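You operate a simulated robot arm through the tools that you are given. There is no shell and no other tool. Be economical: measure what you need, move in short steps, check, and stop when the job is done.

You run a simulated robot arm. Do the job below in one go: nothing can be reset, and whatever is moved stays where it is left.

TASK
Put the dishwasher tablet from the island top and the herb labelled "basil" in the cooking pot.

Only the result counts: the job must be done as asked and must still hold three seconds after the hand-in. Knocking over, shifting, dropping, spilling or breaking anything else fails it.

THE ROBOT
A 6-joint arm with a two-finger parallel gripper on a trunk, on a base that drives. Base frame: it is fixed to the floor where the robot stands at the start and does not move with it; the origin is under the middle of the robot, x ahead of it, y to its left, z up. Units: cm, rad, N and s.
With the tool pointing down near the work surface it reaches from about 48 to 88 cm from the robot's upright axis, wherever it stands. Its first joint turns from -2.007 to 2.007 rad. Places, roughly: cooking pot [125, -475, 100]; herb [300, -300, 100]. Payload 4.2 kg.
The tool frame sits at the grasp point between the pads (the TCP): z along the fingers, y along the line on which they close. The tips reach 2.3 cm beyond it. Largest opening 9.4 cm; finger width 3.8, thickness 1; the body of the gripper, 5.4 by 9.6 cm, starts 3.9 cm behind the TCP.
Orientation is that of the tool frame in the base frame, as [roll, pitch, yaw] about the fixed x, y, z axes, in that order (R = Rz(yaw) Ry(pitch) Rx(roll)). With the fingers straight down and closing along the base's y, the tool's x points along the base's -x, its y along +y and its z along -z.

THE INTERFACE
- The arm moves only by the tool drive_tool. Its argument "series" is a list that holds one entry, the list of rows, each a list of 7 numbers: the shift along the base's x, y, z in cm, then the turn, a rotation vector about the base's x, y, z in rad, then the finger opening in cm, from 0 to 9.4. In form: [[[tx, ty, tz, wx, wy, wz, fingers], ...]]. A call has 1 to 10 rows; each row shifts and turns the commanded pose from where the row before left it. A row lasts 0.2 s, in which the tool goes at most 5 cm and 0.15 rad; a call with a longer step from one row to the next is refused whole, and so is a gripper value outside its range. Where a pose cannot be reached the arm comes as near as it can. A force on the tool above 40 N (or 10 N above the force at the start of the call, whichever is more), or a blocked arm, ends the call early, and 0.2 s more pass. Each finger travels about 10.8 cm/s and halts on what it meets, pressing with about 31 N; the grip force reading is that of the motor and also rises with nothing between the fingers. The clock runs only during rows and for 0.2 s after the last one: add rows that do not move to give the fingers time. It gives the time, the measured TCP pose, the force on the tool (base axes), the opening and the grip force at its end, in the units of the frame above (readings bear some noise).
- Cameras (640 x 400 px; columns grow to the right, rows downward): "scene" is now at [23.43, 15.76, 132.49]; the picture's right is [-0.41, -0.91, 0.00], its down [-0.48, 0.22, -0.85] and it looks along [0.78, -0.35, -0.53] (base axes); focal length 250 px, centre (320, 200). "wrist" rides on the gripper at [8.6, 1.6, -7.4] in the tool frame; the picture's right is [-0.18, 0.98, 0.00], its down [-0.58, -0.11, -0.81] and it looks along [-0.79, -0.15, 0.59] (tool axes); focal length 243 px, centre (320, 200). There is no depth. A picture from a camera that has moved, and an enlarged one, comes with that camera's place and axes in the base frame and with its lens.
- grab_frame(camera): a new picture of that camera. The clock stands still meanwhile.
- slide_trunk(by): slides the trunk up (or, below 0, down) by that many cm; the arm and the scene camera ride with it, the base frame stays. It gives what a move gives, with no picture.
- steer(legs): drives the robot by 1 to 6 legs, each [ahead, turn to the left] in cm and rad, along the robot's own axes; the way and the turn of a leg run together, so that a leg with both is an arc; at most 150 cm and 3.142 rad a leg. The arm and the cameras ride along, it lands a little off, and it stops where it bumps. It gives what a move gives.
- head_to(pan, tilt): turns the head with the scene camera to pan (to the left, within 1.396 rad either way) and tilt (down, from -0.506 to 1.204), counted from straight ahead of the robot. It gives what a move gives.
- inspect(camera, box): a new picture of the part [left, top, right, bottom] of that camera's present view, enlarged. The clock stands still meanwhile.
- hand_in(): hands the job in; it is judged then, once.

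Work in short steps. Places have to be worked out from the pictures, the camera data and where the tool is seen: move nearer, look again, correct. Check each grasp and each placing, and mend what went wrong. You have 120 turns and 98 pictures in all, those below and enlarged ones among them. Open the gripper and draw the arm clear of the work before you hand the job in, unless the task says otherwise; then end with one line.

The tools are called after "Emit:" as name(argument=value, ...) on one line, values as JSON. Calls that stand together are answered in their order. drive_tool: Moves the arm, as the interface text tells. Its arguments: {"type":"object","properties":{"series":{"type":"array"}},"required":["series"]} The other tools are called the same way: slide_trunk (by) slides the trunk up or down; steer (legs) drives the base; head_to (pan, tilt) turns the head that bears the scene camera; grab_frame (camera) takes a picture; inspect (camera, box) takes an enlarged picture of a part of a camera's view; hand_in () hands the job in.

At the start:

```text
time_s: 0.0
tool_pos: [60.32, 1.94, 118.11]
tcp_rot: [3.141, -0.002, 3.141]
contact_force: [0.4, -1.0, -0.6]
grip_width: 9.41
grasp_force: 0.1
trunk travel left (down, up): [-67.5, 31.5]
robot x, y, heading: [0.39, 0.12, -0.007]
head pan, tilt: [-0.424, 0.553]
```

scene: 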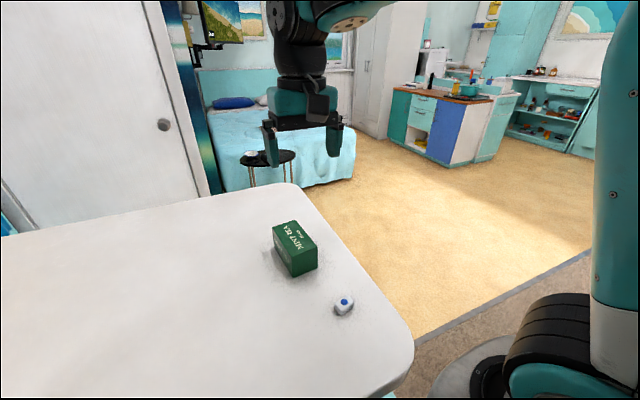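
wrist: 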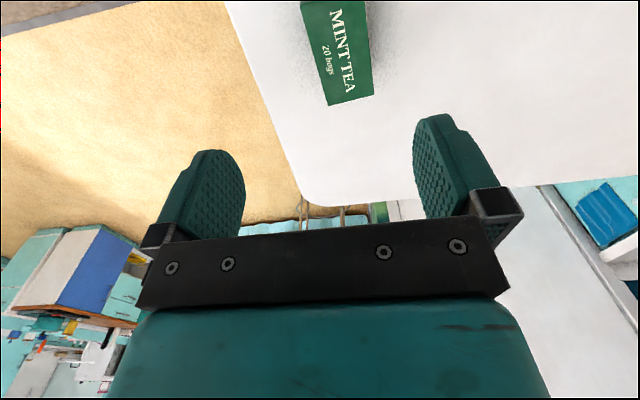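

The small white cube with a blue dot, near [50, -1], could be the tablet. I'll enlarge it and the distant kitchen before deciding.

Emit:
inspect(camera="scene", box=[240, 200, 400, 340])

Emit:
inspect(camera="scene", box=[380, 0, 620, 170])

```text
2.86 times, centred on (320, 270) of scene
camera zoom: at [23.43, 15.76, 132.49], right [-0.41, -0.91, 0.0], down [-0.48, 0.22, -0.85], along [0.78, -0.35, -0.53], focal length 715 px, centre (320, 0)
```

zoom: 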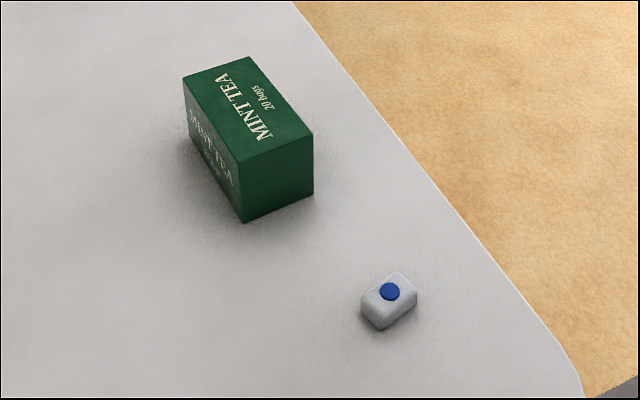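

```text
2.35 times, centred on (500, 85) of scene
camera zoom: at [23.43, 15.76, 132.49], right [-0.41, -0.91, 0.0], down [-0.48, 0.22, -0.85], along [0.78, -0.35, -0.53], focal length 589 px, centre (-104, 471)
```

zoom: 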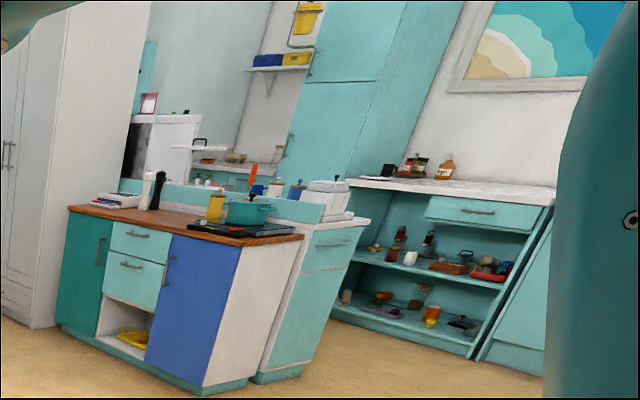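

The tablet is about 3.4 × 2 cm at [49.8, -1.2], with its long axis near y, turned about +0.2 rad. I'll back up 10 cm for easier reach, which also brings the tool over it.

Emit:
steer(legs=[[-10, 0]])

```text
time_s: 1.1
tool_pos: [50.3, 2.0, 118.06]
tcp_rot: [3.14, 0.0, 3.141]
contact_force: [-0.2, -0.8, -0.6]
grip_width: 9.41
grasp_force: 0.0
trunk travel left (down, up): [-67.5, 31.5]
robot x, y, heading: [-10.02, -0.2, -0.0]
head pan, tilt: [-0.424, 0.553]
```

The base moved as asked and the tool is at [50.3, 2.0]. Next I shift to y = -1.2, yaw +0.2 and go down to z = 100, then look.

Emit:
drive_tool(series=[[[-0.2, -1.6, -3, 0, 0, 0.1, 9.4], [-0.3, -1.6, -3, 0, 0, 0.1, 9.4], [0, 0, -4, 0, 0, 0, 9.4], [0, 0, -4, 0, 0, 0, 9.4], [0, 0, -4, 0, 0, 0, 9.4], [0, 0, 0, 0, 0, 0, 9.4]]])

Emit:
grab_frame(camera="wrist")

Emit:
grab_frame(camera="scene")

```text
time_s: 2.5
tool_pos: [49.66, -1.19, 100.07]
tcp_rot: [-3.14, -0.001, -2.943]
contact_force: [0.4, 0.2, -0.5]
grip_width: 9.4
grasp_force: 0.1
trunk travel left (down, up): [-67.5, 31.5]
robot x, y, heading: [-10.22, 0.11, 0.004]
head pan, tilt: [-0.424, 0.553]
```

```text
93 pictures are left
camera wrist: at [40.88, -1.22, 107.44], right [-0.02, 1.0, 0.0], down [0.59, 0.01, 0.81], along [0.81, 0.01, -0.59], focal length 243 px, centre (320, 200)
```

wrist: 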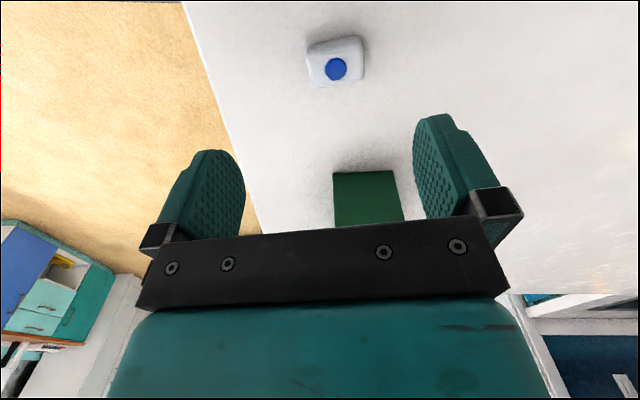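

```text
92 pictures are left
camera scene: at [13.39, 15.76, 132.49], right [-0.41, -0.91, 0.0], down [-0.48, 0.22, -0.85], along [0.78, -0.35, -0.53], focal length 250 px, centre (320, 200)
```

scene: 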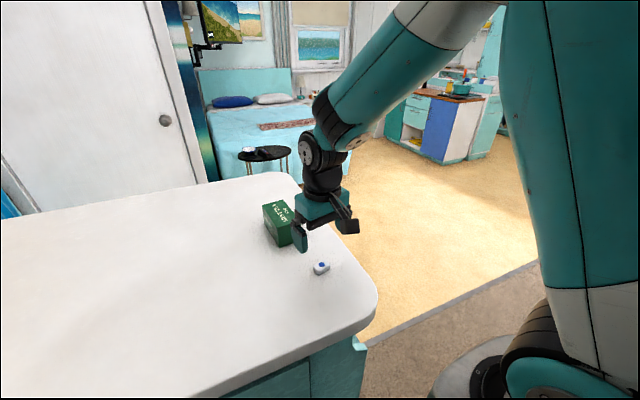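

The wrist view puts the tablet at about [49.1, -0.1], and the yaw matches. I'll correct for that and descend to z ≈ 93, then 91.

Emit:
drive_tool(series=[[[-0.5, 1.1, -2, 0, 0, 0, 9.4], [0, 0, -3, 0, 0, 0, 9.4], [0, 0, -2, 0, 0, 0, 9.4], [0, 0, 0, 0, 0, 0, 9.4]]])

Emit:
grab_frame(camera="wrist")

```text
time_s: 3.5
tool_pos: [49.04, 0.11, 93.37]
tcp_rot: [3.141, 0.003, -2.939]
contact_force: [-3.3, -2.9, 26.8]
grip_width: 9.41
grasp_force: 0.0
trunk travel left (down, up): [-67.5, 31.5]
robot x, y, heading: [-10.34, -0.34, -0.004]
head pan, tilt: [-0.424, 0.553]
```

```text
91 pictures are left
camera wrist: at [40.21, -0.13, 100.71], right [-0.02, 1.0, 0.0], down [0.59, 0.01, 0.81], along [0.81, 0.01, -0.59], focal length 243 px, centre (320, 200)
```

wrist: 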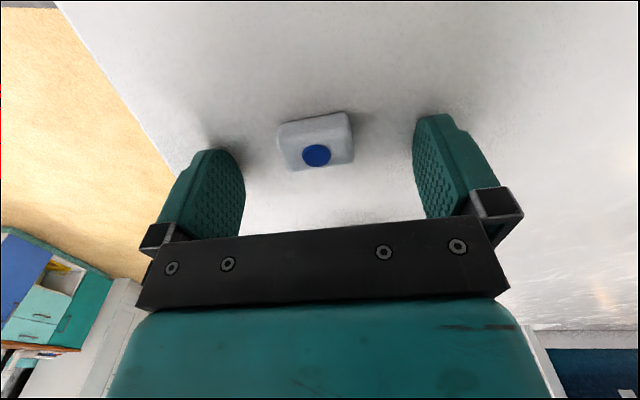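

The fingertips already touch the top (27 N at z = 93.4) and the tablet is centred between the pads. I'll raise 0.5 cm and close.

Emit:
drive_tool(series=[[[0, 0, 0.6, 0, 0, 0, 9.4], [0, 0, 0, 0, 0, 0, 6], [0, 0, 0, 0, 0, 0, 2], [0, 0, 0, 0, 0, 0, 0], [0, 0, 0, 0, 0, 0, 0], [0, 0, 0, 0, 0, 0, 0]]])

Emit:
grab_frame(camera="wrist")

```text
time_s: 5.0
tool_pos: [49.1, -0.12, 93.69]
tcp_rot: [-3.141, 0.0, -2.94]
contact_force: [-0.1, 0.4, 0.4]
grip_width: 3.25
grasp_force: 31.2
trunk travel left (down, up): [-67.5, 31.5]
robot x, y, heading: [-10.1, -0.08, -0.004]
head pan, tilt: [-0.424, 0.553]
```

```text
90 pictures are left
camera wrist: at [40.29, -0.18, 101.14], right [-0.02, 1.0, 0.0], down [0.59, 0.01, 0.81], along [0.81, 0.01, -0.59], focal length 243 px, centre (320, 200)
```

wrist: 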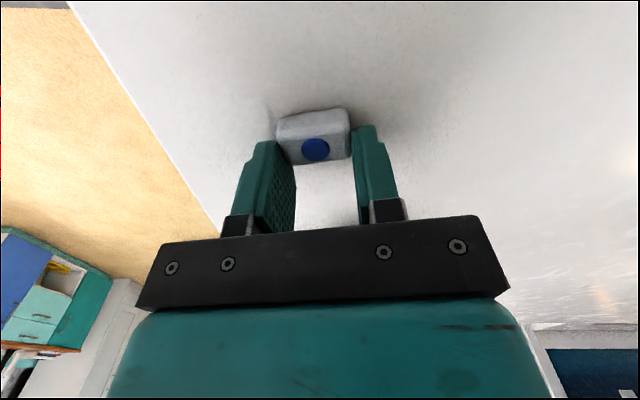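

The tablet is gripped at 3.25 cm. I'll lift it straight up and check.

Emit:
drive_tool(series=[[[0, 0, 3, 0, 0, 0, 0], [0, 0, 4, 0, 0, 0, 0], [0, 0, 5, 0, 0, 0, 0], [0, 0, 5, 0, 0, 0, 0], [0, 0, 5, 0, 0, 0, 0], [0, 0, 5, 0, 0, 0, 0]]])

Emit:
grab_frame(camera="wrist")

Emit:
head_to(pan=-1.2, tilt=0.25)

Emit:
grab_frame(camera="scene")

```text
time_s: 6.3
tool_pos: [49.39, -0.36, 120.56]
tcp_rot: [-3.141, 0.0, -2.941]
contact_force: [0.4, 0.0, -0.5]
grip_width: 3.25
grasp_force: 31.3
trunk travel left (down, up): [-67.5, 31.5]
robot x, y, heading: [-10.04, 0.22, -0.002]
head pan, tilt: [-0.424, 0.553]
```

```text
89 pictures are left
camera wrist: at [40.68, -0.42, 128.03], right [-0.02, 1.0, 0.0], down [0.59, 0.01, 0.81], along [0.81, 0.01, -0.59], focal length 243 px, centre (320, 200)
```

wrist: 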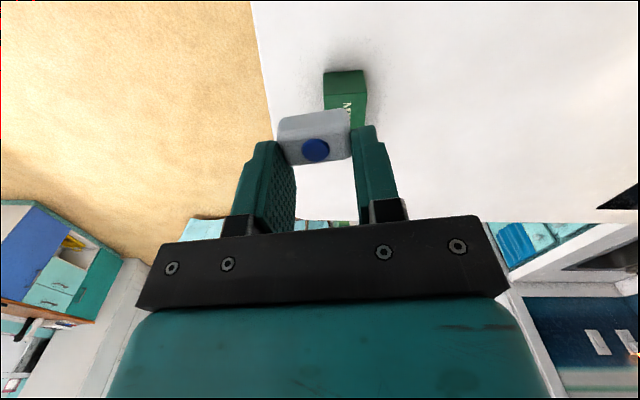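

```text
time_s: 7.5
tool_pos: [49.43, -0.22, 120.53]
tcp_rot: [3.141, -0.001, -2.941]
contact_force: [-0.9, 0.2, -0.6]
grip_width: 3.23
grasp_force: 30.8
trunk travel left (down, up): [-67.5, 31.5]
robot x, y, heading: [-9.96, -0.21, 0.003]
head pan, tilt: [-1.201, 0.25]
```

```text
88 pictures are left
camera scene: at [8.62, 10.76, 135.29], right [-0.93, -0.36, 0.0], down [-0.09, 0.23, -0.97], along [0.35, -0.9, -0.25], focal length 250 px, centre (320, 200)
```

scene: 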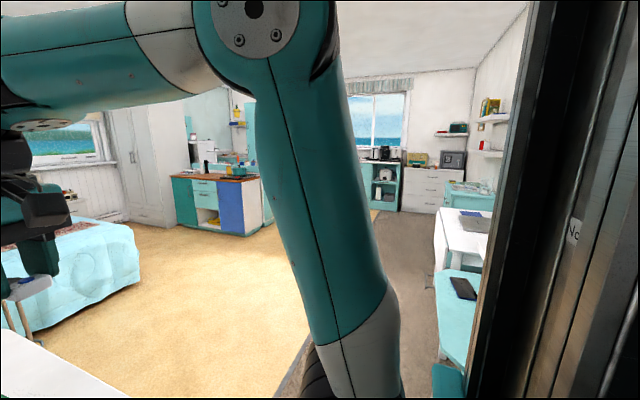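

The tablet is held firmly. The way to the kitchen is open between the table corner (about [36, -8]) and a teal bench on the right (about [-5, -85]), so I'll drive to around [70, -100] in careful legs and then look.

Emit:
steer(legs=[[0, -1.1], [50, 0], [0, 0.3], [80, 0]])

Emit:
head_to(pan=-0.8, tilt=0.2)

Emit:
grab_frame(camera="scene")

```text
time_s: 13.1
tool_pos: [36.01, -91.18, 120.69]
tcp_rot: [3.134, 0.004, 2.244]
contact_force: [-0.2, 0.4, 0.0]
grip_width: 3.26
grasp_force: 30.9
trunk travel left (down, up): [-67.5, 31.5]
robot x, y, heading: [10.43, -37.83, -1.233]
head pan, tilt: [-1.201, 0.25]
stopped in leg 2: the robot was blocked; the commanded pose is now the measured one
```

```text
time_s: 14.0
tool_pos: [35.92, -91.25, 120.65]
tcp_rot: [3.133, 0.003, 2.239]
contact_force: [1.0, -0.7, -0.8]
grip_width: 3.26
grasp_force: 31.6
trunk travel left (down, up): [-67.5, 31.5]
robot x, y, heading: [10.11, -38.51, -1.231]
head pan, tilt: [-0.799, 0.201]
```

```text
87 pictures are left
camera scene: at [29.48, -54.01, 135.75], right [-0.9, 0.45, 0.0], down [0.09, 0.18, -0.98], along [-0.44, -0.88, -0.2], focal length 250 px, centre (320, 200)
```

scene: 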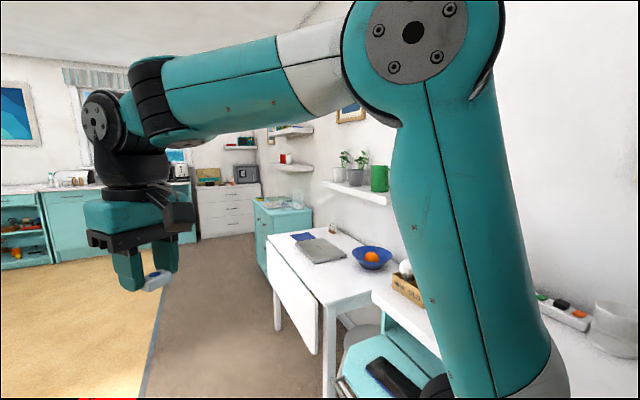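

The base was blocked after about 43 cm, so I'll look down on both sides to see what it touched.

Emit:
head_to(pan=-0.9, tilt=0.95)

Emit:
grab_frame(camera="scene")

Emit:
head_to(pan=0.7, tilt=0.9)

Emit:
grab_frame(camera="scene")

```text
time_s: 15.1
tool_pos: [35.99, -91.33, 120.74]
tcp_rot: [3.133, 0.004, 2.241]
contact_force: [0.7, 0.3, 0.2]
grip_width: 3.24
grasp_force: 30.8
trunk travel left (down, up): [-67.5, 31.5]
robot x, y, heading: [9.79, -37.93, -1.234]
head pan, tilt: [-0.901, 0.949]
```

```text
86 pictures are left
camera scene: at [29.77, -51.82, 129.24], right [-0.85, 0.53, 0.0], down [0.43, 0.69, -0.58], along [-0.31, -0.49, -0.81], focal length 250 px, centre (320, 200)
```

scene: 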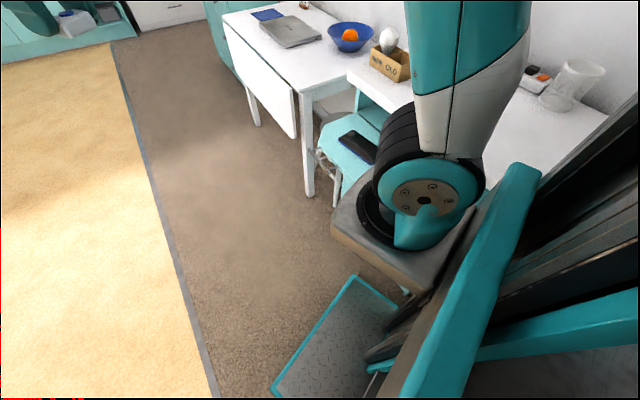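

```text
time_s: 16.8
tool_pos: [36.03, -91.24, 120.64]
tcp_rot: [3.134, 0.003, 2.239]
contact_force: [0.6, 1.0, -0.2]
grip_width: 3.24
grasp_force: 31.5
trunk travel left (down, up): [-67.5, 31.5]
robot x, y, heading: [10.24, -37.43, -1.239]
head pan, tilt: [0.7, 0.901]
```

```text
85 pictures are left
camera scene: at [40.17, -49.49, 129.59], right [-0.51, -0.86, 0.0], down [-0.68, 0.4, -0.62], along [0.54, -0.32, -0.78], focal length 250 px, centre (320, 200)
```

scene: 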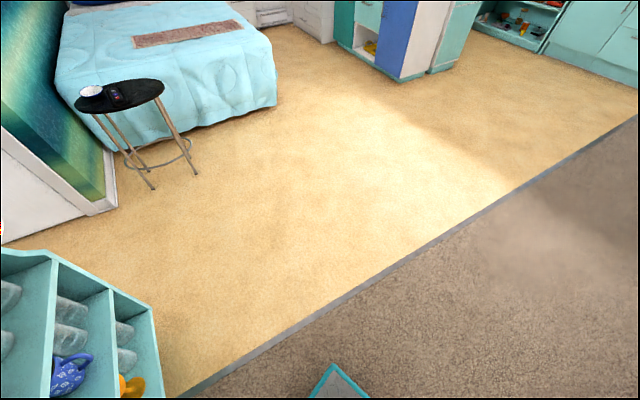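

The heading swung right at the stop, which suggests the right front corner touched something, probably the chair. I'll back off, turn left and look again.

Emit:
steer(legs=[[-8, 0]])

Emit:
head_to(pan=-0.6, tilt=1.1)

Emit:
grab_frame(camera="scene")

Emit:
head_to(pan=1.2, tilt=0.9)

Emit:
grab_frame(camera="scene")

```text
time_s: 17.8
tool_pos: [33.43, -83.66, 120.72]
tcp_rot: [3.134, 0.004, 2.243]
contact_force: [0.4, -0.2, -0.7]
grip_width: 3.25
grasp_force: 31.0
trunk travel left (down, up): [-67.5, 31.5]
robot x, y, heading: [7.73, -30.01, -1.23]
head pan, tilt: [0.7, 0.901]
```

```text
time_s: 19.3
tool_pos: [33.41, -83.64, 120.67]
tcp_rot: [3.136, 0.004, 2.244]
contact_force: [0.3, 0.7, 0.1]
grip_width: 3.23
grasp_force: 30.2
trunk travel left (down, up): [-67.5, 31.5]
robot x, y, heading: [7.67, -30.22, -1.235]
head pan, tilt: [-0.6, 1.1]
```

```text
84 pictures are left
camera scene: at [29.3, -44.21, 128.21], right [-0.97, 0.26, 0.0], down [0.23, 0.86, -0.45], along [-0.12, -0.44, -0.89], focal length 250 px, centre (320, 200)
```

scene: 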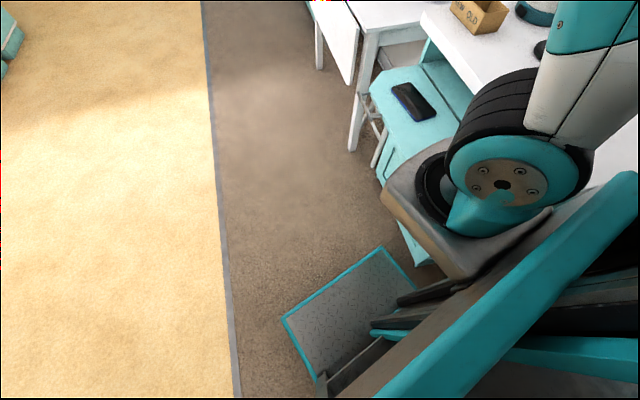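

```text
time_s: 21.1
tool_pos: [33.32, -83.67, 120.6]
tcp_rot: [3.135, 0.003, 2.244]
contact_force: [1.2, -0.9, -0.1]
grip_width: 3.26
grasp_force: 31.3
trunk travel left (down, up): [-67.5, 31.5]
robot x, y, heading: [7.46, -30.3, -1.231]
head pan, tilt: [1.201, 0.901]
```

```text
83 pictures are left
camera scene: at [38.47, -38.35, 129.59], right [-0.03, -1.0, 0.0], down [-0.78, 0.03, -0.62], along [0.62, -0.02, -0.78], focal length 250 px, centre (320, 200)
```

scene: 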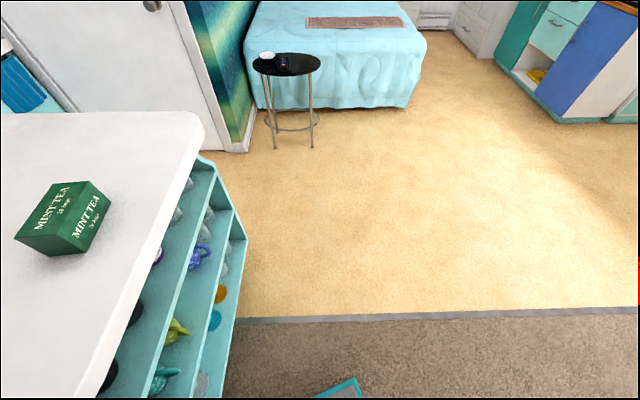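

The right front corner sat near a low teal cabinet at about [-16, -70]. Turning left to heading -0.75 should leave both sides clear, so I do that and move forward.

Emit:
steer(legs=[[0, 0.48], [60, 0]])

Emit:
head_to(pan=-0.5, tilt=0.2)

Emit:
grab_frame(camera="scene")

Emit:
head_to(pan=0.1, tilt=0.2)

Emit:
grab_frame(camera="scene")

```text
time_s: 25.8
tool_pos: [97.87, -106.47, 120.63]
tcp_rot: [3.135, 0.003, 2.72]
contact_force: [-0.9, 0.4, -0.1]
grip_width: 3.24
grasp_force: 30.8
trunk travel left (down, up): [-67.5, 31.5]
robot x, y, heading: [50.03, -70.74, -0.762]
head pan, tilt: [1.201, 0.901]
```

```text
time_s: 27.5
tool_pos: [97.82, -106.52, 120.68]
tcp_rot: [3.133, 0.002, 2.718]
contact_force: [-0.3, -0.2, 0.6]
grip_width: 3.24
grasp_force: 31.1
trunk travel left (down, up): [-67.5, 31.5]
robot x, y, heading: [50.32, -70.62, -0.757]
head pan, tilt: [-0.499, 0.201]
```

```text
82 pictures are left
camera scene: at [77.65, -76.03, 135.75], right [-0.95, -0.31, 0.0], down [-0.06, 0.19, -0.98], along [0.3, -0.93, -0.2], focal length 250 px, centre (320, 200)
```

scene: 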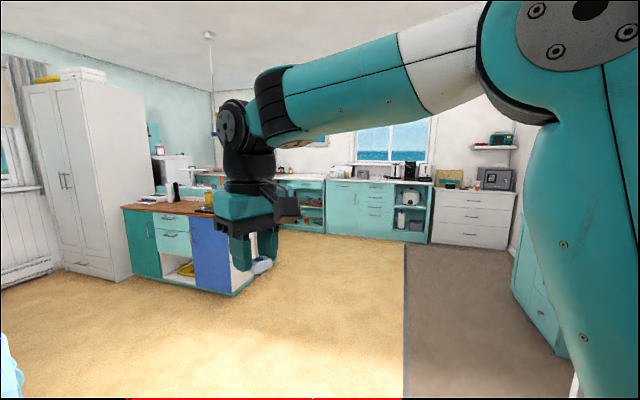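

```text
time_s: 28.5
tool_pos: [97.84, -106.52, 120.64]
tcp_rot: [3.134, 0.003, 2.721]
contact_force: [0.5, -0.3, 0.2]
grip_width: 3.25
grasp_force: 31.4
trunk travel left (down, up): [-67.5, 31.5]
robot x, y, heading: [50.09, -71.36, -0.758]
head pan, tilt: [0.099, 0.201]
```

```text
81 pictures are left
camera scene: at [82.13, -72.88, 135.75], right [-0.61, -0.79, 0.0], down [-0.16, 0.12, -0.98], along [0.78, -0.6, -0.2], focal length 250 px, centre (320, 200)
```

scene: 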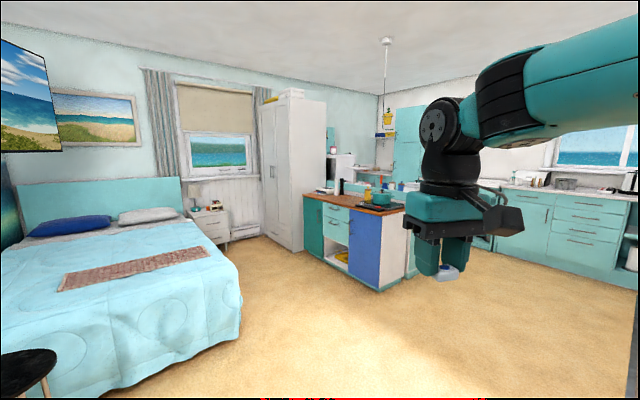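

A silver pot on the far counter lines up with [130, -475]. I'll enlarge that area and the island.

Emit:
inspect(camera="scene", box=[500, 140, 640, 230])

Emit:
inspect(camera="scene", box=[300, 140, 440, 230])

```text
4.44 times, centred on (570, 185) of scene
camera zoom: at [82.13, -72.88, 135.75], right [-0.61, -0.79, 0.0], down [-0.16, 0.12, -0.98], along [0.78, -0.6, -0.2], focal length 1113 px, centre (-791, 267)
```

zoom: 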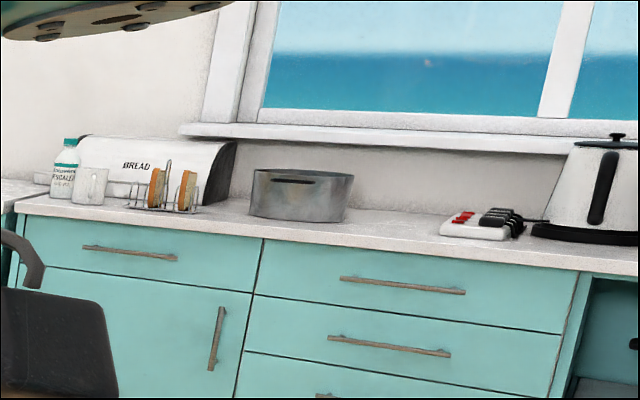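

```text
4.44 times, centred on (370, 185) of scene
camera zoom: at [82.13, -72.88, 135.75], right [-0.61, -0.79, 0.0], down [-0.16, 0.12, -0.98], along [0.78, -0.6, -0.2], focal length 1113 px, centre (98, 267)
```

zoom: 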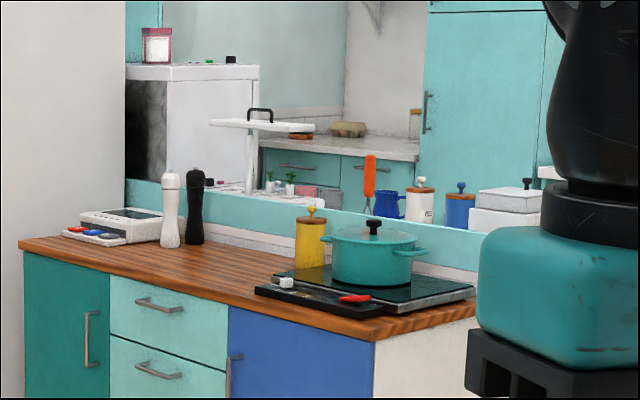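

The pot is the open silver one on the far counter. Small plant pots show behind the half wall in the direction of [300, -300], so those are the herbs. I'll drive over the open floor to about [120, -360].

Emit:
steer(legs=[[0, -0.575], [150, 0], [130, 0]])

Emit:
head_to(pan=0.0, tilt=0.4)

Emit:
grab_frame(camera="scene")

Emit:
grab_frame(camera="wrist")

```text
time_s: 43.6
tool_pos: [140.55, -396.66, 120.63]
tcp_rot: [3.134, 0.003, 2.172]
contact_force: [-0.5, 0.0, 0.6]
grip_width: 3.25
grasp_force: 30.4
trunk travel left (down, up): [-67.5, 31.5]
robot x, y, heading: [118.29, -341.52, -1.307]
head pan, tilt: [0.099, 0.201]
```

```text
time_s: 44.4
tool_pos: [140.54, -396.68, 120.7]
tcp_rot: [3.134, 0.004, 2.171]
contact_force: [1.2, -0.5, -1.1]
grip_width: 3.27
grasp_force: 31.1
trunk travel left (down, up): [-67.5, 31.5]
robot x, y, heading: [118.49, -341.9, -1.306]
head pan, tilt: [0.0, 0.4]
```

```text
78 pictures are left
camera scene: at [143.81, -360.01, 133.9], right [-0.96, -0.26, 0.0], down [-0.1, 0.38, -0.92], along [0.24, -0.89, -0.39], focal length 250 px, centre (320, 200)
```

scene: 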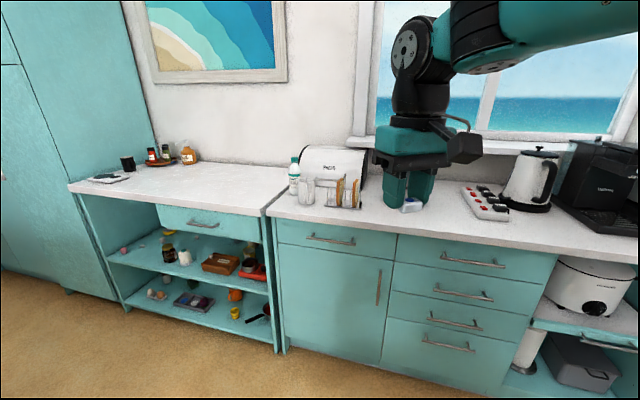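

```text
77 pictures are left
camera wrist: at [136.92, -388.56, 128.07], right [0.92, 0.4, 0.01], down [0.23, -0.54, 0.81], along [0.33, -0.74, -0.59], focal length 243 px, centre (320, 200)
```

wrist: 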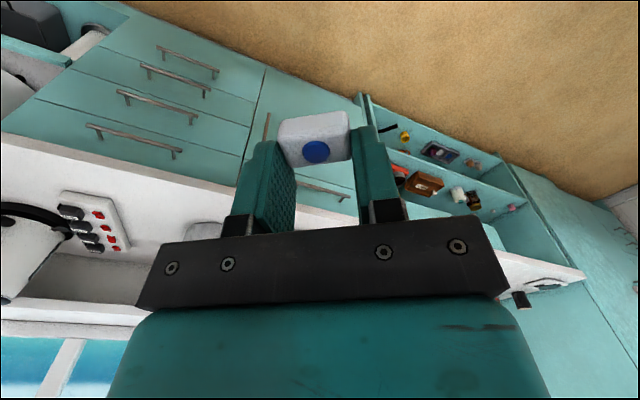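

The gripper hides the pot, so I'll swing the tool 25 cm to +x to see it.

Emit:
drive_tool(series=[[[4.5, 1, 1, 0, 0, 0, 0], [4.5, 1, 1, 0, 0, 0, 0], [4.5, 1, 0, 0, 0, 0, 0], [4.5, 1, 0, 0, 0, 0, 0], [4.5, 1, 0, 0, 0, 0, 0], [4.5, 1, 0, 0, 0, 0, 0]]])

Emit:
grab_frame(camera="scene")

```text
time_s: 45.8
tool_pos: [167.4, -390.6, 122.81]
tcp_rot: [3.133, 0.005, 2.171]
contact_force: [-3.2, 2.8, 4.3]
grip_width: 3.26
grasp_force: 31.1
trunk travel left (down, up): [-67.5, 31.5]
robot x, y, heading: [118.19, -341.82, -1.31]
head pan, tilt: [0.0, 0.4]
```

```text
76 pictures are left
camera scene: at [143.55, -359.86, 133.98], right [-0.96, -0.26, 0.0], down [-0.1, 0.37, -0.92], along [0.24, -0.89, -0.39], focal length 250 px, centre (320, 200)
```

scene: 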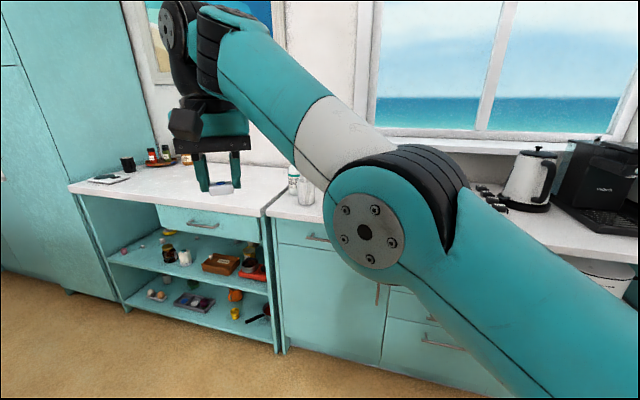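

The elbow now blocks the view because the camera sits left of the arm. I'll swing the tool to the other side.

Emit:
drive_tool(series=[[[-4.9, -0.5, 0, 0, 0, 0, 0], [-4.9, -0.5, 0, 0, 0, 0, 0], [-4.9, -0.5, 0, 0, 0, 0, 0], [-4.9, -0.5, 0, 0, 0, 0, 0], [-4.9, -0.5, 0, 0, 0, 0, 0], [-4.9, 0, 0, 0, 0, 0, 0], [-4.9, 0, 0, 0, 0, 0, 0], [-4.9, 0, 0, 0, 0, 0, 0], [-4.9, 0, 0, 0, 0, 0, 0], [-4.9, 0, 0, 0, 0, 0, 0]]])

Emit:
drive_tool(series=[[[-4.9, 0, 0, 0, 0, 0, 0], [-4.9, 0, 0, 0, 0, 0, 0], [-4.9, 0, 0, 0, 0, 0, 0], [-4.9, 0, 0, 0, 0, 0, 0]]])

Emit:
grab_frame(camera="scene")

```text
time_s: 48.0
tool_pos: [120.57, -394.96, 128.81]
tcp_rot: [3.134, 0.001, 2.172]
contact_force: [0.4, -1.0, -0.1]
grip_width: 3.27
grasp_force: 30.6
out of reach, approached as far as the arm can: row 4, 5, 6, 7, 8, 9
trunk travel left (down, up): [-67.5, 31.5]
robot x, y, heading: [118.39, -341.06, -1.303]
head pan, tilt: [0.0, 0.4]
```

```text
time_s: 49.0
tool_pos: [100.66, -395.02, 128.58]
tcp_rot: [3.134, 0.004, 2.171]
contact_force: [0.8, -0.3, 0.0]
grip_width: 3.25
grasp_force: 31.0
trunk travel left (down, up): [-67.5, 31.5]
robot x, y, heading: [118.57, -341.45, -1.305]
head pan, tilt: [0.0, 0.4]
```

```text
75 pictures are left
camera scene: at [143.85, -360.0, 133.89], right [-0.96, -0.26, 0.0], down [-0.1, 0.38, -0.92], along [0.24, -0.89, -0.39], focal length 250 px, centre (320, 200)
```

scene: 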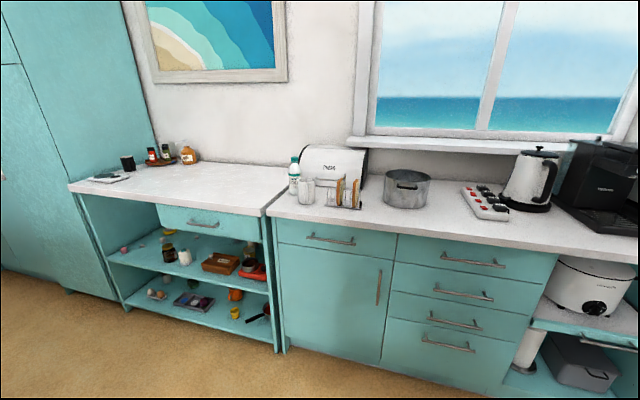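

The pot is in clear view: centre about [135, -468], rim z about 101, radius about 10 cm. I'll bring the tool back toward the middle, then drive 48 cm forward.

Emit:
drive_tool(series=[[[4.5, 0, 0, 0, 0, 0, 0], [4.5, 0, 0, 0, 0, 0, 0], [4.5, 0, 0, 0, 0, 0, 0]]])

Emit:
steer(legs=[[46, 0]])

Emit:
grab_frame(camera="scene")

Emit:
grab_frame(camera="wrist")

```text
time_s: 49.8
tool_pos: [114.15, -394.96, 128.94]
tcp_rot: [3.132, -0.001, 2.17]
contact_force: [0.4, 0.0, 0.4]
grip_width: 3.26
grasp_force: 30.9
trunk travel left (down, up): [-67.5, 31.5]
robot x, y, heading: [118.41, -341.35, -1.307]
head pan, tilt: [0.0, 0.4]
```

```text
time_s: 52.5
tool_pos: [126.59, -438.42, 128.87]
tcp_rot: [3.133, 0.001, 2.176]
contact_force: [0.4, 0.0, -1.1]
grip_width: 3.25
grasp_force: 31.5
trunk travel left (down, up): [-67.5, 31.5]
robot x, y, heading: [130.26, -385.19, -1.302]
head pan, tilt: [0.0, 0.4]
```

```text
74 pictures are left
camera scene: at [155.91, -403.42, 133.89], right [-0.96, -0.27, 0.0], down [-0.1, 0.37, -0.92], along [0.25, -0.89, -0.39], focal length 250 px, centre (320, 200)
```

scene: 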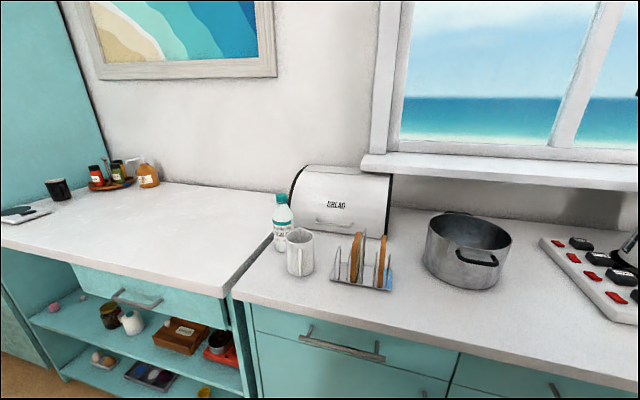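

```text
73 pictures are left
camera wrist: at [122.85, -430.52, 136.34], right [0.91, 0.41, 0.01], down [0.24, -0.54, 0.81], along [0.33, -0.73, -0.59], focal length 243 px, centre (320, 200)
```

wrist: 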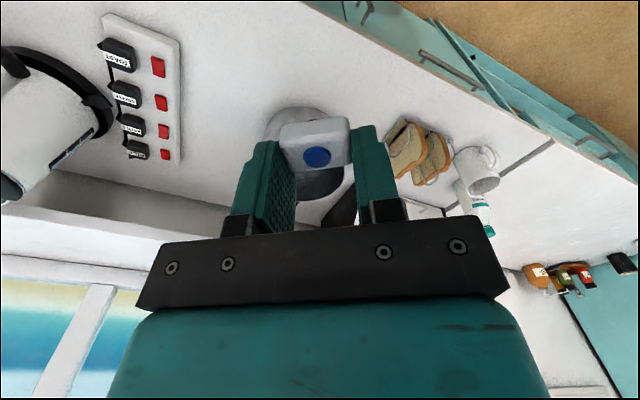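

The pot centre comes out at [134.7, -466], 81 cm from the axis and within reach. I'll move above it at this height and check.

Emit:
drive_tool(series=[[[1.35, -4.6, 0, 0, 0, 0, 0], [1.35, -4.6, 0, 0, 0, 0, 0], [1.35, -4.6, 0, 0, 0, 0, 0], [1.35, -4.6, 0, 0, 0, 0, 0], [1.35, -4.6, 0, 0, 0, 0, 0], [1.35, -4.6, 0, 0, 0, 0, 0], [0, 0, -4, 0, 0, 0, 0], [0, 0, -4, 0, 0, 0, 0], [0, 0, -4, 0, 0, 0, 0], [0, 0, 0, 0, 0, 0, 0]]])

Emit:
grab_frame(camera="scene")

Emit:
grab_frame(camera="wrist")

```text
time_s: 53.8
tool_pos: [133.9, -463.56, 127.66]
tcp_rot: [3.132, -0.003, 2.189]
contact_force: [-15.0, -20.6, -28.0]
grip_width: 3.21
grasp_force: 30.9
out of reach, approached as far as the arm can: row 6
trunk travel left (down, up): [-67.5, 31.5]
robot x, y, heading: [130.78, -385.03, -1.302]
head pan, tilt: [0.0, 0.4]
stopped in row 6: the force on the tool passed its limit (the readings are from after the stop); the commanded pose is now the measured one
```

```text
72 pictures are left
camera scene: at [155.9, -403.28, 133.94], right [-0.96, -0.27, 0.0], down [-0.1, 0.37, -0.92], along [0.25, -0.89, -0.39], focal length 250 px, centre (320, 200)
```

scene: 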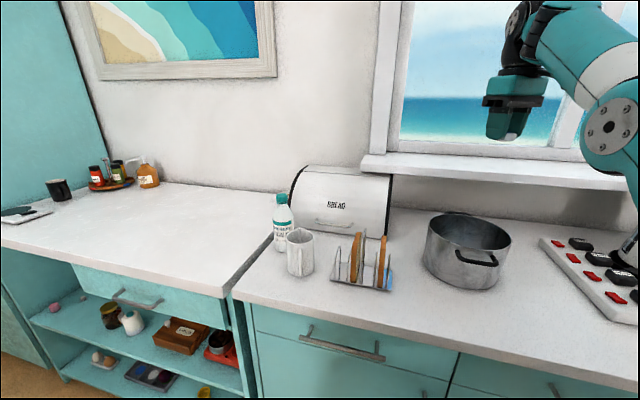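

```text
71 pictures are left
camera wrist: at [130.17, -455.66, 135.15], right [0.91, 0.42, 0.01], down [0.24, -0.54, 0.8], along [0.34, -0.73, -0.59], focal length 243 px, centre (320, 200)
```

wrist: 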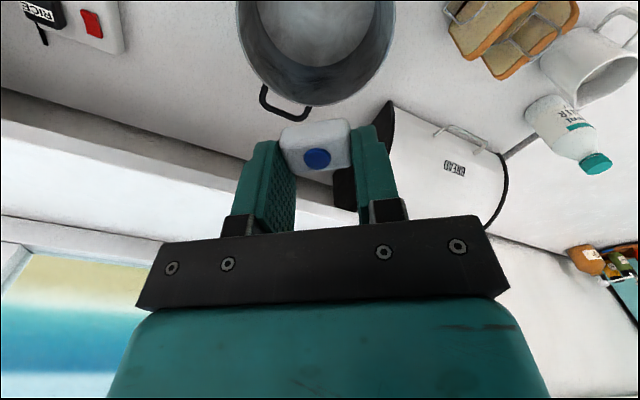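

The stop came at full stretch at this height. The pot is right below: the wrist view shows the rim centred near the tool axis. I'll go back 1 cm and descend, which eases the reach.

Emit:
drive_tool(series=[[[0, 1, -1, 0, 0, 0, 0], [0, 0, -3, 0, 0, 0, 0], [0, 0, -4, 0, 0, 0, 0], [0, 0, -4, 0, 0, 0, 0], [0, 0, 0, 0, 0, 0, 0]]])

Emit:
grab_frame(camera="wrist")

Emit:
grab_frame(camera="scene")

```text
time_s: 55.0
tool_pos: [133.89, -462.57, 115.37]
tcp_rot: [3.126, -0.012, 2.186]
contact_force: [-0.7, 0.5, 0.2]
grip_width: 3.27
grasp_force: 30.8
trunk travel left (down, up): [-67.5, 31.5]
robot x, y, heading: [130.38, -384.97, -1.299]
head pan, tilt: [0.0, 0.4]
```

```text
70 pictures are left
camera wrist: at [130.21, -454.83, 122.9], right [0.91, 0.42, 0.01], down [0.24, -0.55, 0.8], along [0.34, -0.72, -0.6], focal length 243 px, centre (320, 200)
```

wrist: 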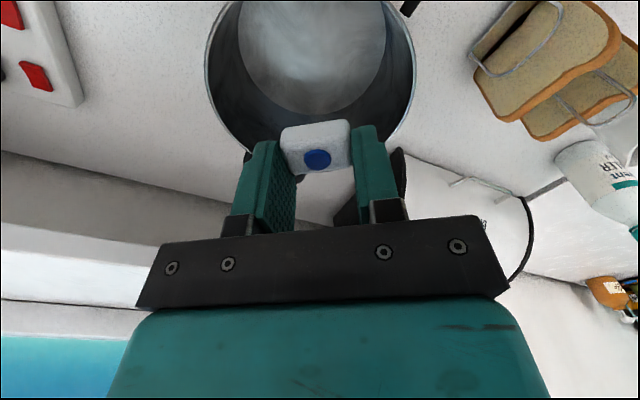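

```text
69 pictures are left
camera scene: at [155.91, -403.4, 133.9], right [-0.96, -0.27, 0.0], down [-0.1, 0.37, -0.92], along [0.25, -0.89, -0.39], focal length 250 px, centre (320, 200)
```

scene: 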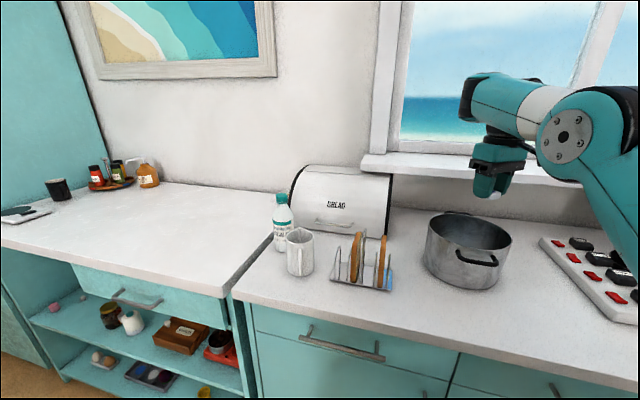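

The pot centre refines to about [134, -464.5]. I'll shift 2 cm and descend to z = 98, so the tips are inside and the wrist camera stays above the rim.

Emit:
drive_tool(series=[[[0.1, -2, -1, 0, 0, 0, 0], [0, 0, -3, 0, 0, 0, 0], [0, 0, -3, 0, 0, 0, 0], [0, 0, -3, 0, 0, 0, 0], [0, 0, 0, 0, 0, 0, 0]]])

Emit:
grab_frame(camera="wrist")

Emit:
grab_frame(camera="scene")

```text
time_s: 56.2
tool_pos: [134.46, -466.76, 106.19]
tcp_rot: [3.125, -0.015, 2.184]
contact_force: [-0.1, 0.1, -0.7]
grip_width: 3.27
grasp_force: 30.5
out of reach, approached as far as the arm can: row 3, 4
trunk travel left (down, up): [-67.5, 31.5]
robot x, y, heading: [130.55, -384.85, -1.296]
head pan, tilt: [0.0, 0.4]
```

```text
68 pictures are left
camera wrist: at [130.6, -458.79, 113.77], right [0.91, 0.42, 0.01], down [0.24, -0.55, 0.8], along [0.34, -0.72, -0.61], focal length 243 px, centre (320, 200)
```

wrist: 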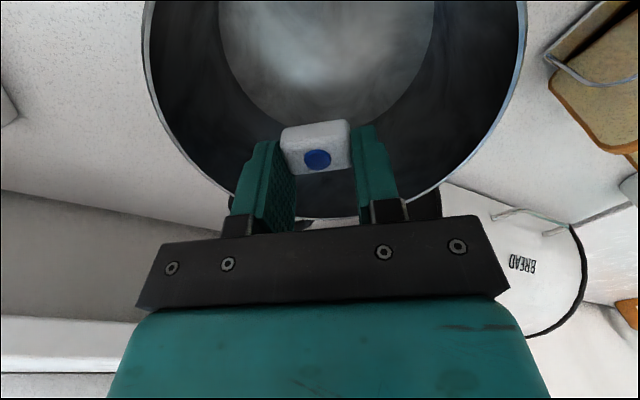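

```text
67 pictures are left
camera scene: at [155.91, -403.41, 133.9], right [-0.96, -0.27, 0.0], down [-0.1, 0.37, -0.92], along [0.25, -0.89, -0.39], focal length 250 px, centre (320, 200)
```

scene: 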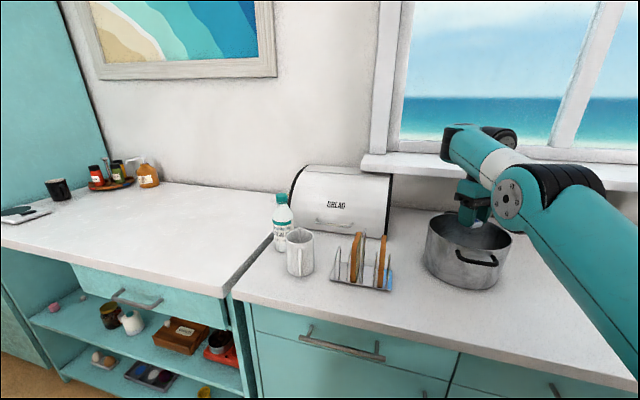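

The arm is near full stretch, so the descent fell short at z = 106. I'll lift 6 cm with the trunk, drive the base 8 cm closer, then pull the tool back over the pot and lower it.

Emit:
slide_trunk(by=6)

Emit:
steer(legs=[[9, 0]])

Emit:
drive_tool(series=[[[-0.8, 2.4, 0, 0, 0, 0, 0], [-0.8, 2.4, 0, 0, 0, 0, 0], [-0.7, 2.4, 0, 0, 0, 0, 0], [0, 2, 0, 0, 0, 0, 0], [0, 0, 0, 0, 0, 0, 0]]])

Emit:
grab_frame(camera="wrist")

```text
time_s: 57.2
tool_pos: [134.29, -466.67, 112.28]
tcp_rot: [3.128, -0.018, 2.187]
contact_force: [-0.6, 0.2, 0.3]
grip_width: 3.24
grasp_force: 31.4
trunk travel left (down, up): [-73.5, 25.5]
robot x, y, heading: [130.47, -385.52, -1.3]
head pan, tilt: [0.0, 0.4]
```

```text
time_s: 58.3
tool_pos: [136.61, -475.47, 112.3]
tcp_rot: [3.126, -0.016, 2.183]
contact_force: [0.5, -1.4, 0.5]
grip_width: 3.25
grasp_force: 31.3
trunk travel left (down, up): [-73.5, 25.5]
robot x, y, heading: [133.12, -393.59, -1.301]
head pan, tilt: [0.0, 0.4]
```

```text
time_s: 59.5
tool_pos: [135.27, -473.74, 115.84]
tcp_rot: [3.127, -0.017, 2.184]
contact_force: [0.1, -0.5, 0.3]
grip_width: 3.25
grasp_force: 30.6
out of reach, approached as far as the arm can: row 1, 2, 3, 4
trunk travel left (down, up): [-73.5, 25.5]
robot x, y, heading: [132.72, -393.65, -1.296]
head pan, tilt: [0.0, 0.4]
```

```text
66 pictures are left
camera wrist: at [131.57, -465.99, 123.45], right [0.91, 0.41, 0.01], down [0.24, -0.56, 0.79], along [0.34, -0.72, -0.61], focal length 243 px, centre (320, 200)
```

wrist: 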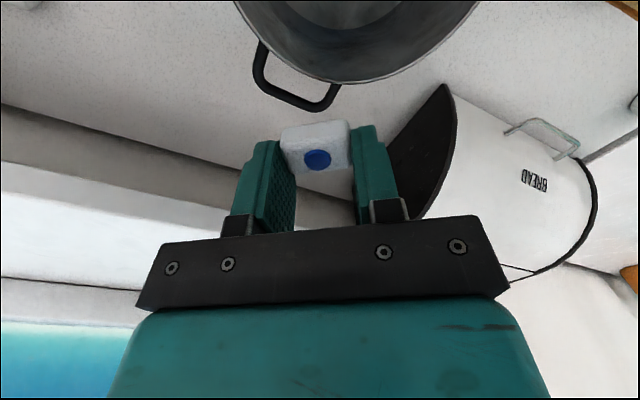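

The pull-back was only partly followed, so I'll look at the arm's posture.

Emit:
grab_frame(camera="scene")

```text
65 pictures are left
camera scene: at [158.32, -412.2, 139.89], right [-0.96, -0.27, 0.0], down [-0.1, 0.38, -0.92], along [0.25, -0.89, -0.39], focal length 250 px, centre (320, 200)
```

scene: 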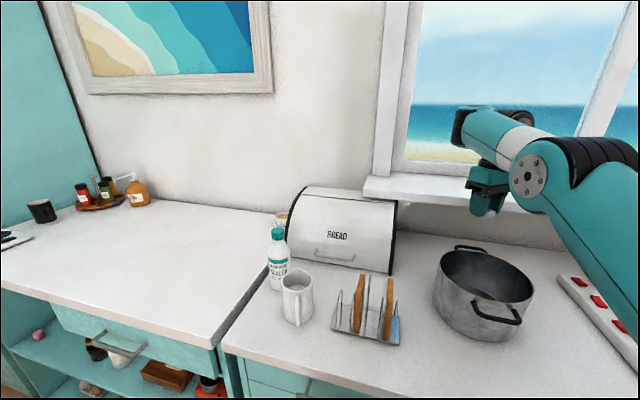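

The arm seems to have gone into an elbow-low posture, which limits reaching in and down. The tablet is well above the rim, so I'll back away 70 cm and restore the elbow-high posture in free space.

Emit:
steer(legs=[[-70, 0]])

Emit:
drive_tool(series=[[[0, 0, 4.5, 0, 0, 0, 0], [0, 0, 4.5, 0, 0, 0, 0], [0, 0, 4.5, 0, 0, 0, 0], [0, 0, 4.5, 0, 0, 0, 0], [0, 0, 4.5, 0, 0, 0, 0], [0, 0, 4.5, 0, 0, 0, 0], [0, 0, 0, 0, 0, 0, 0]]])

Emit:
grab_frame(camera="scene")

```text
time_s: 63.3
tool_pos: [116.43, -407.26, 115.83]
tcp_rot: [3.125, -0.018, 2.174]
contact_force: [0.0, 0.5, 0.2]
grip_width: 3.27
grasp_force: 30.5
trunk travel left (down, up): [-73.5, 25.5]
robot x, y, heading: [114.59, -327.17, -1.311]
head pan, tilt: [0.0, 0.4]
```

```text
time_s: 64.3
tool_pos: [116.52, -407.24, 132.31]
tcp_rot: [3.134, -0.003, 2.188]
contact_force: [-21.1, -16.9, -20.4]
grip_width: 3.23
grasp_force: 30.8
out of reach, approached as far as the arm can: row 4, 5
trunk travel left (down, up): [-73.5, 25.5]
robot x, y, heading: [115.04, -327.5, -1.307]
head pan, tilt: [0.0, 0.4]
stopped in row 5: the force on the tool passed its limit (the readings are from after the stop); the commanded pose is now the measured one
```

```text
64 pictures are left
camera scene: at [140.0, -345.82, 139.89], right [-0.97, -0.26, 0.0], down [-0.1, 0.38, -0.92], along [0.24, -0.89, -0.39], focal length 250 px, centre (320, 200)
```

scene: 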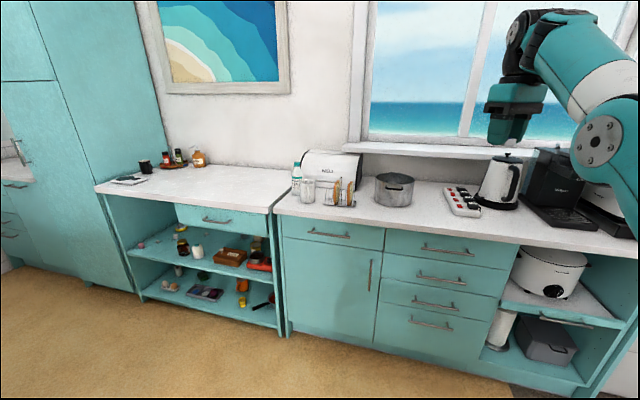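

The force in free air suggests the tool is touching its own arm in this elbow-low posture. I'll stretch the arm out and up until it is straight, then command it down, which should bend the elbow the high way.

Emit:
drive_tool(series=[[[0, -2, -1, 0, 0, 0, 0], [0, -4, 2.5, 0, 0, 0, 0], [0, -4, 2.5, 0, 0, 0, 0], [0, -4, 2.5, 0, 0, 0, 0], [0, -4, 2.5, 0, 0, 0, 0], [0, 0, 0, 0, 0, 0, 0]]])

Emit:
grab_frame(camera="scene")

```text
time_s: 64.7
tool_pos: [116.52, -407.53, 132.09]
tcp_rot: [3.14, 0.006, 2.187]
contact_force: [-9.4, -9.0, -11.9]
grip_width: 3.24
grasp_force: 30.7
out of reach, approached as far as the arm can: row 1
trunk travel left (down, up): [-73.5, 25.5]
robot x, y, heading: [114.53, -327.07, -1.307]
head pan, tilt: [0.0, 0.4]
stopped in row 1: the force on the tool passed its limit (the readings are from after the stop); the commanded pose is now the measured one
```

```text
63 pictures are left
camera scene: at [140.0, -345.73, 139.9], right [-0.97, -0.26, 0.0], down [-0.1, 0.38, -0.92], along [0.24, -0.89, -0.39], focal length 250 px, centre (320, 200)
```

scene: 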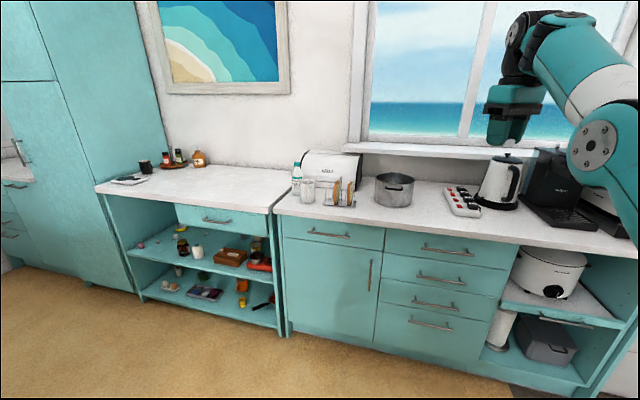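

The gripper is folded against the forearm. I'll lower a little and tilt the fingers outward to open the angle, then stretch.

Emit:
drive_tool(series=[[[0, 0, -3, -0.1, 0, 0, 0], [0, 0, -3, -0.14, 0, 0, 0], [0, 0, 0, -0.14, 0, 0, 0], [0, 0, 0, -0.14, 0, 0, 0], [0, 0, 0, -0.14, 0, 0, 0], [0, 0, 0, 0, 0, 0, 0]]])

Emit:
grab_frame(camera="scene")

```text
time_s: 66.1
tool_pos: [117.22, -410.95, 132.7]
tcp_rot: [-2.787, 0.47, 2.273]
contact_force: [0.4, 0.4, 1.0]
grip_width: 3.25
grasp_force: 31.1
out of reach, approached as far as the arm can: row 2, 3, 4, 5
trunk travel left (down, up): [-73.5, 25.5]
robot x, y, heading: [114.76, -327.24, -1.308]
head pan, tilt: [0.0, 0.4]
```

```text
62 pictures are left
camera scene: at [140.0, -345.78, 139.9], right [-0.97, -0.26, 0.0], down [-0.1, 0.38, -0.92], along [0.24, -0.89, -0.39], focal length 250 px, centre (320, 200)
```

scene: 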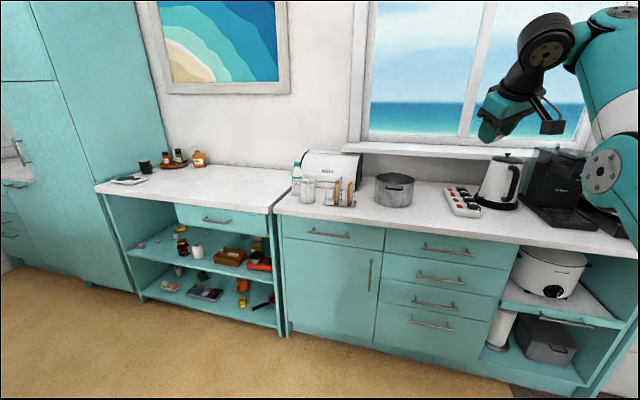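

The tool is free of contact. Now I'll stretch outward and up.

Emit:
drive_tool(series=[[[0, -4, 2, 0, 0, 0, 0], [0, -4, 2, 0, 0, 0, 0], [0, -4, 2, 0, 0, 0, 0], [0, -4, 2, 0, 0, 0, 0], [0, -4, 2, 0, 0, 0, 0], [0, -3, 2, 0, 0, 0, 0], [0, 0, 0, 0, 0, 0, 0]]])

Emit:
grab_frame(camera="scene")

```text
time_s: 67.7
tool_pos: [114.5, -415.91, 136.71]
tcp_rot: [-2.773, 0.488, 2.281]
contact_force: [-0.3, 0.4, 0.2]
grip_width: 3.28
grasp_force: 31.0
out of reach, approached as far as the arm can: row 1, 2, 3, 4, 5, 6
trunk travel left (down, up): [-73.5, 25.5]
robot x, y, heading: [114.69, -327.09, -1.308]
head pan, tilt: [0.0, 0.4]
```

```text
61 pictures are left
camera scene: at [140.0, -345.8, 139.89], right [-0.97, -0.26, 0.0], down [-0.1, 0.38, -0.92], along [0.24, -0.89, -0.39], focal length 250 px, centre (320, 200)
```

scene: 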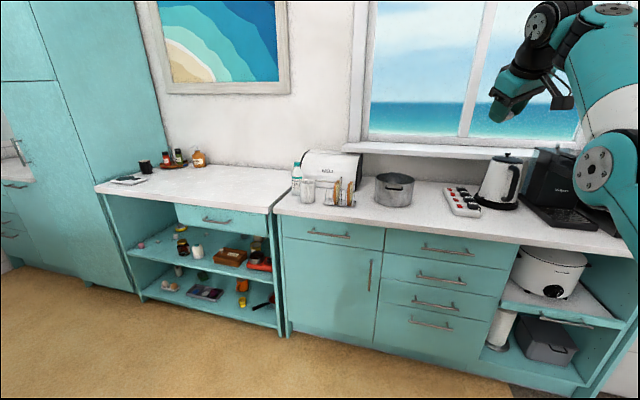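

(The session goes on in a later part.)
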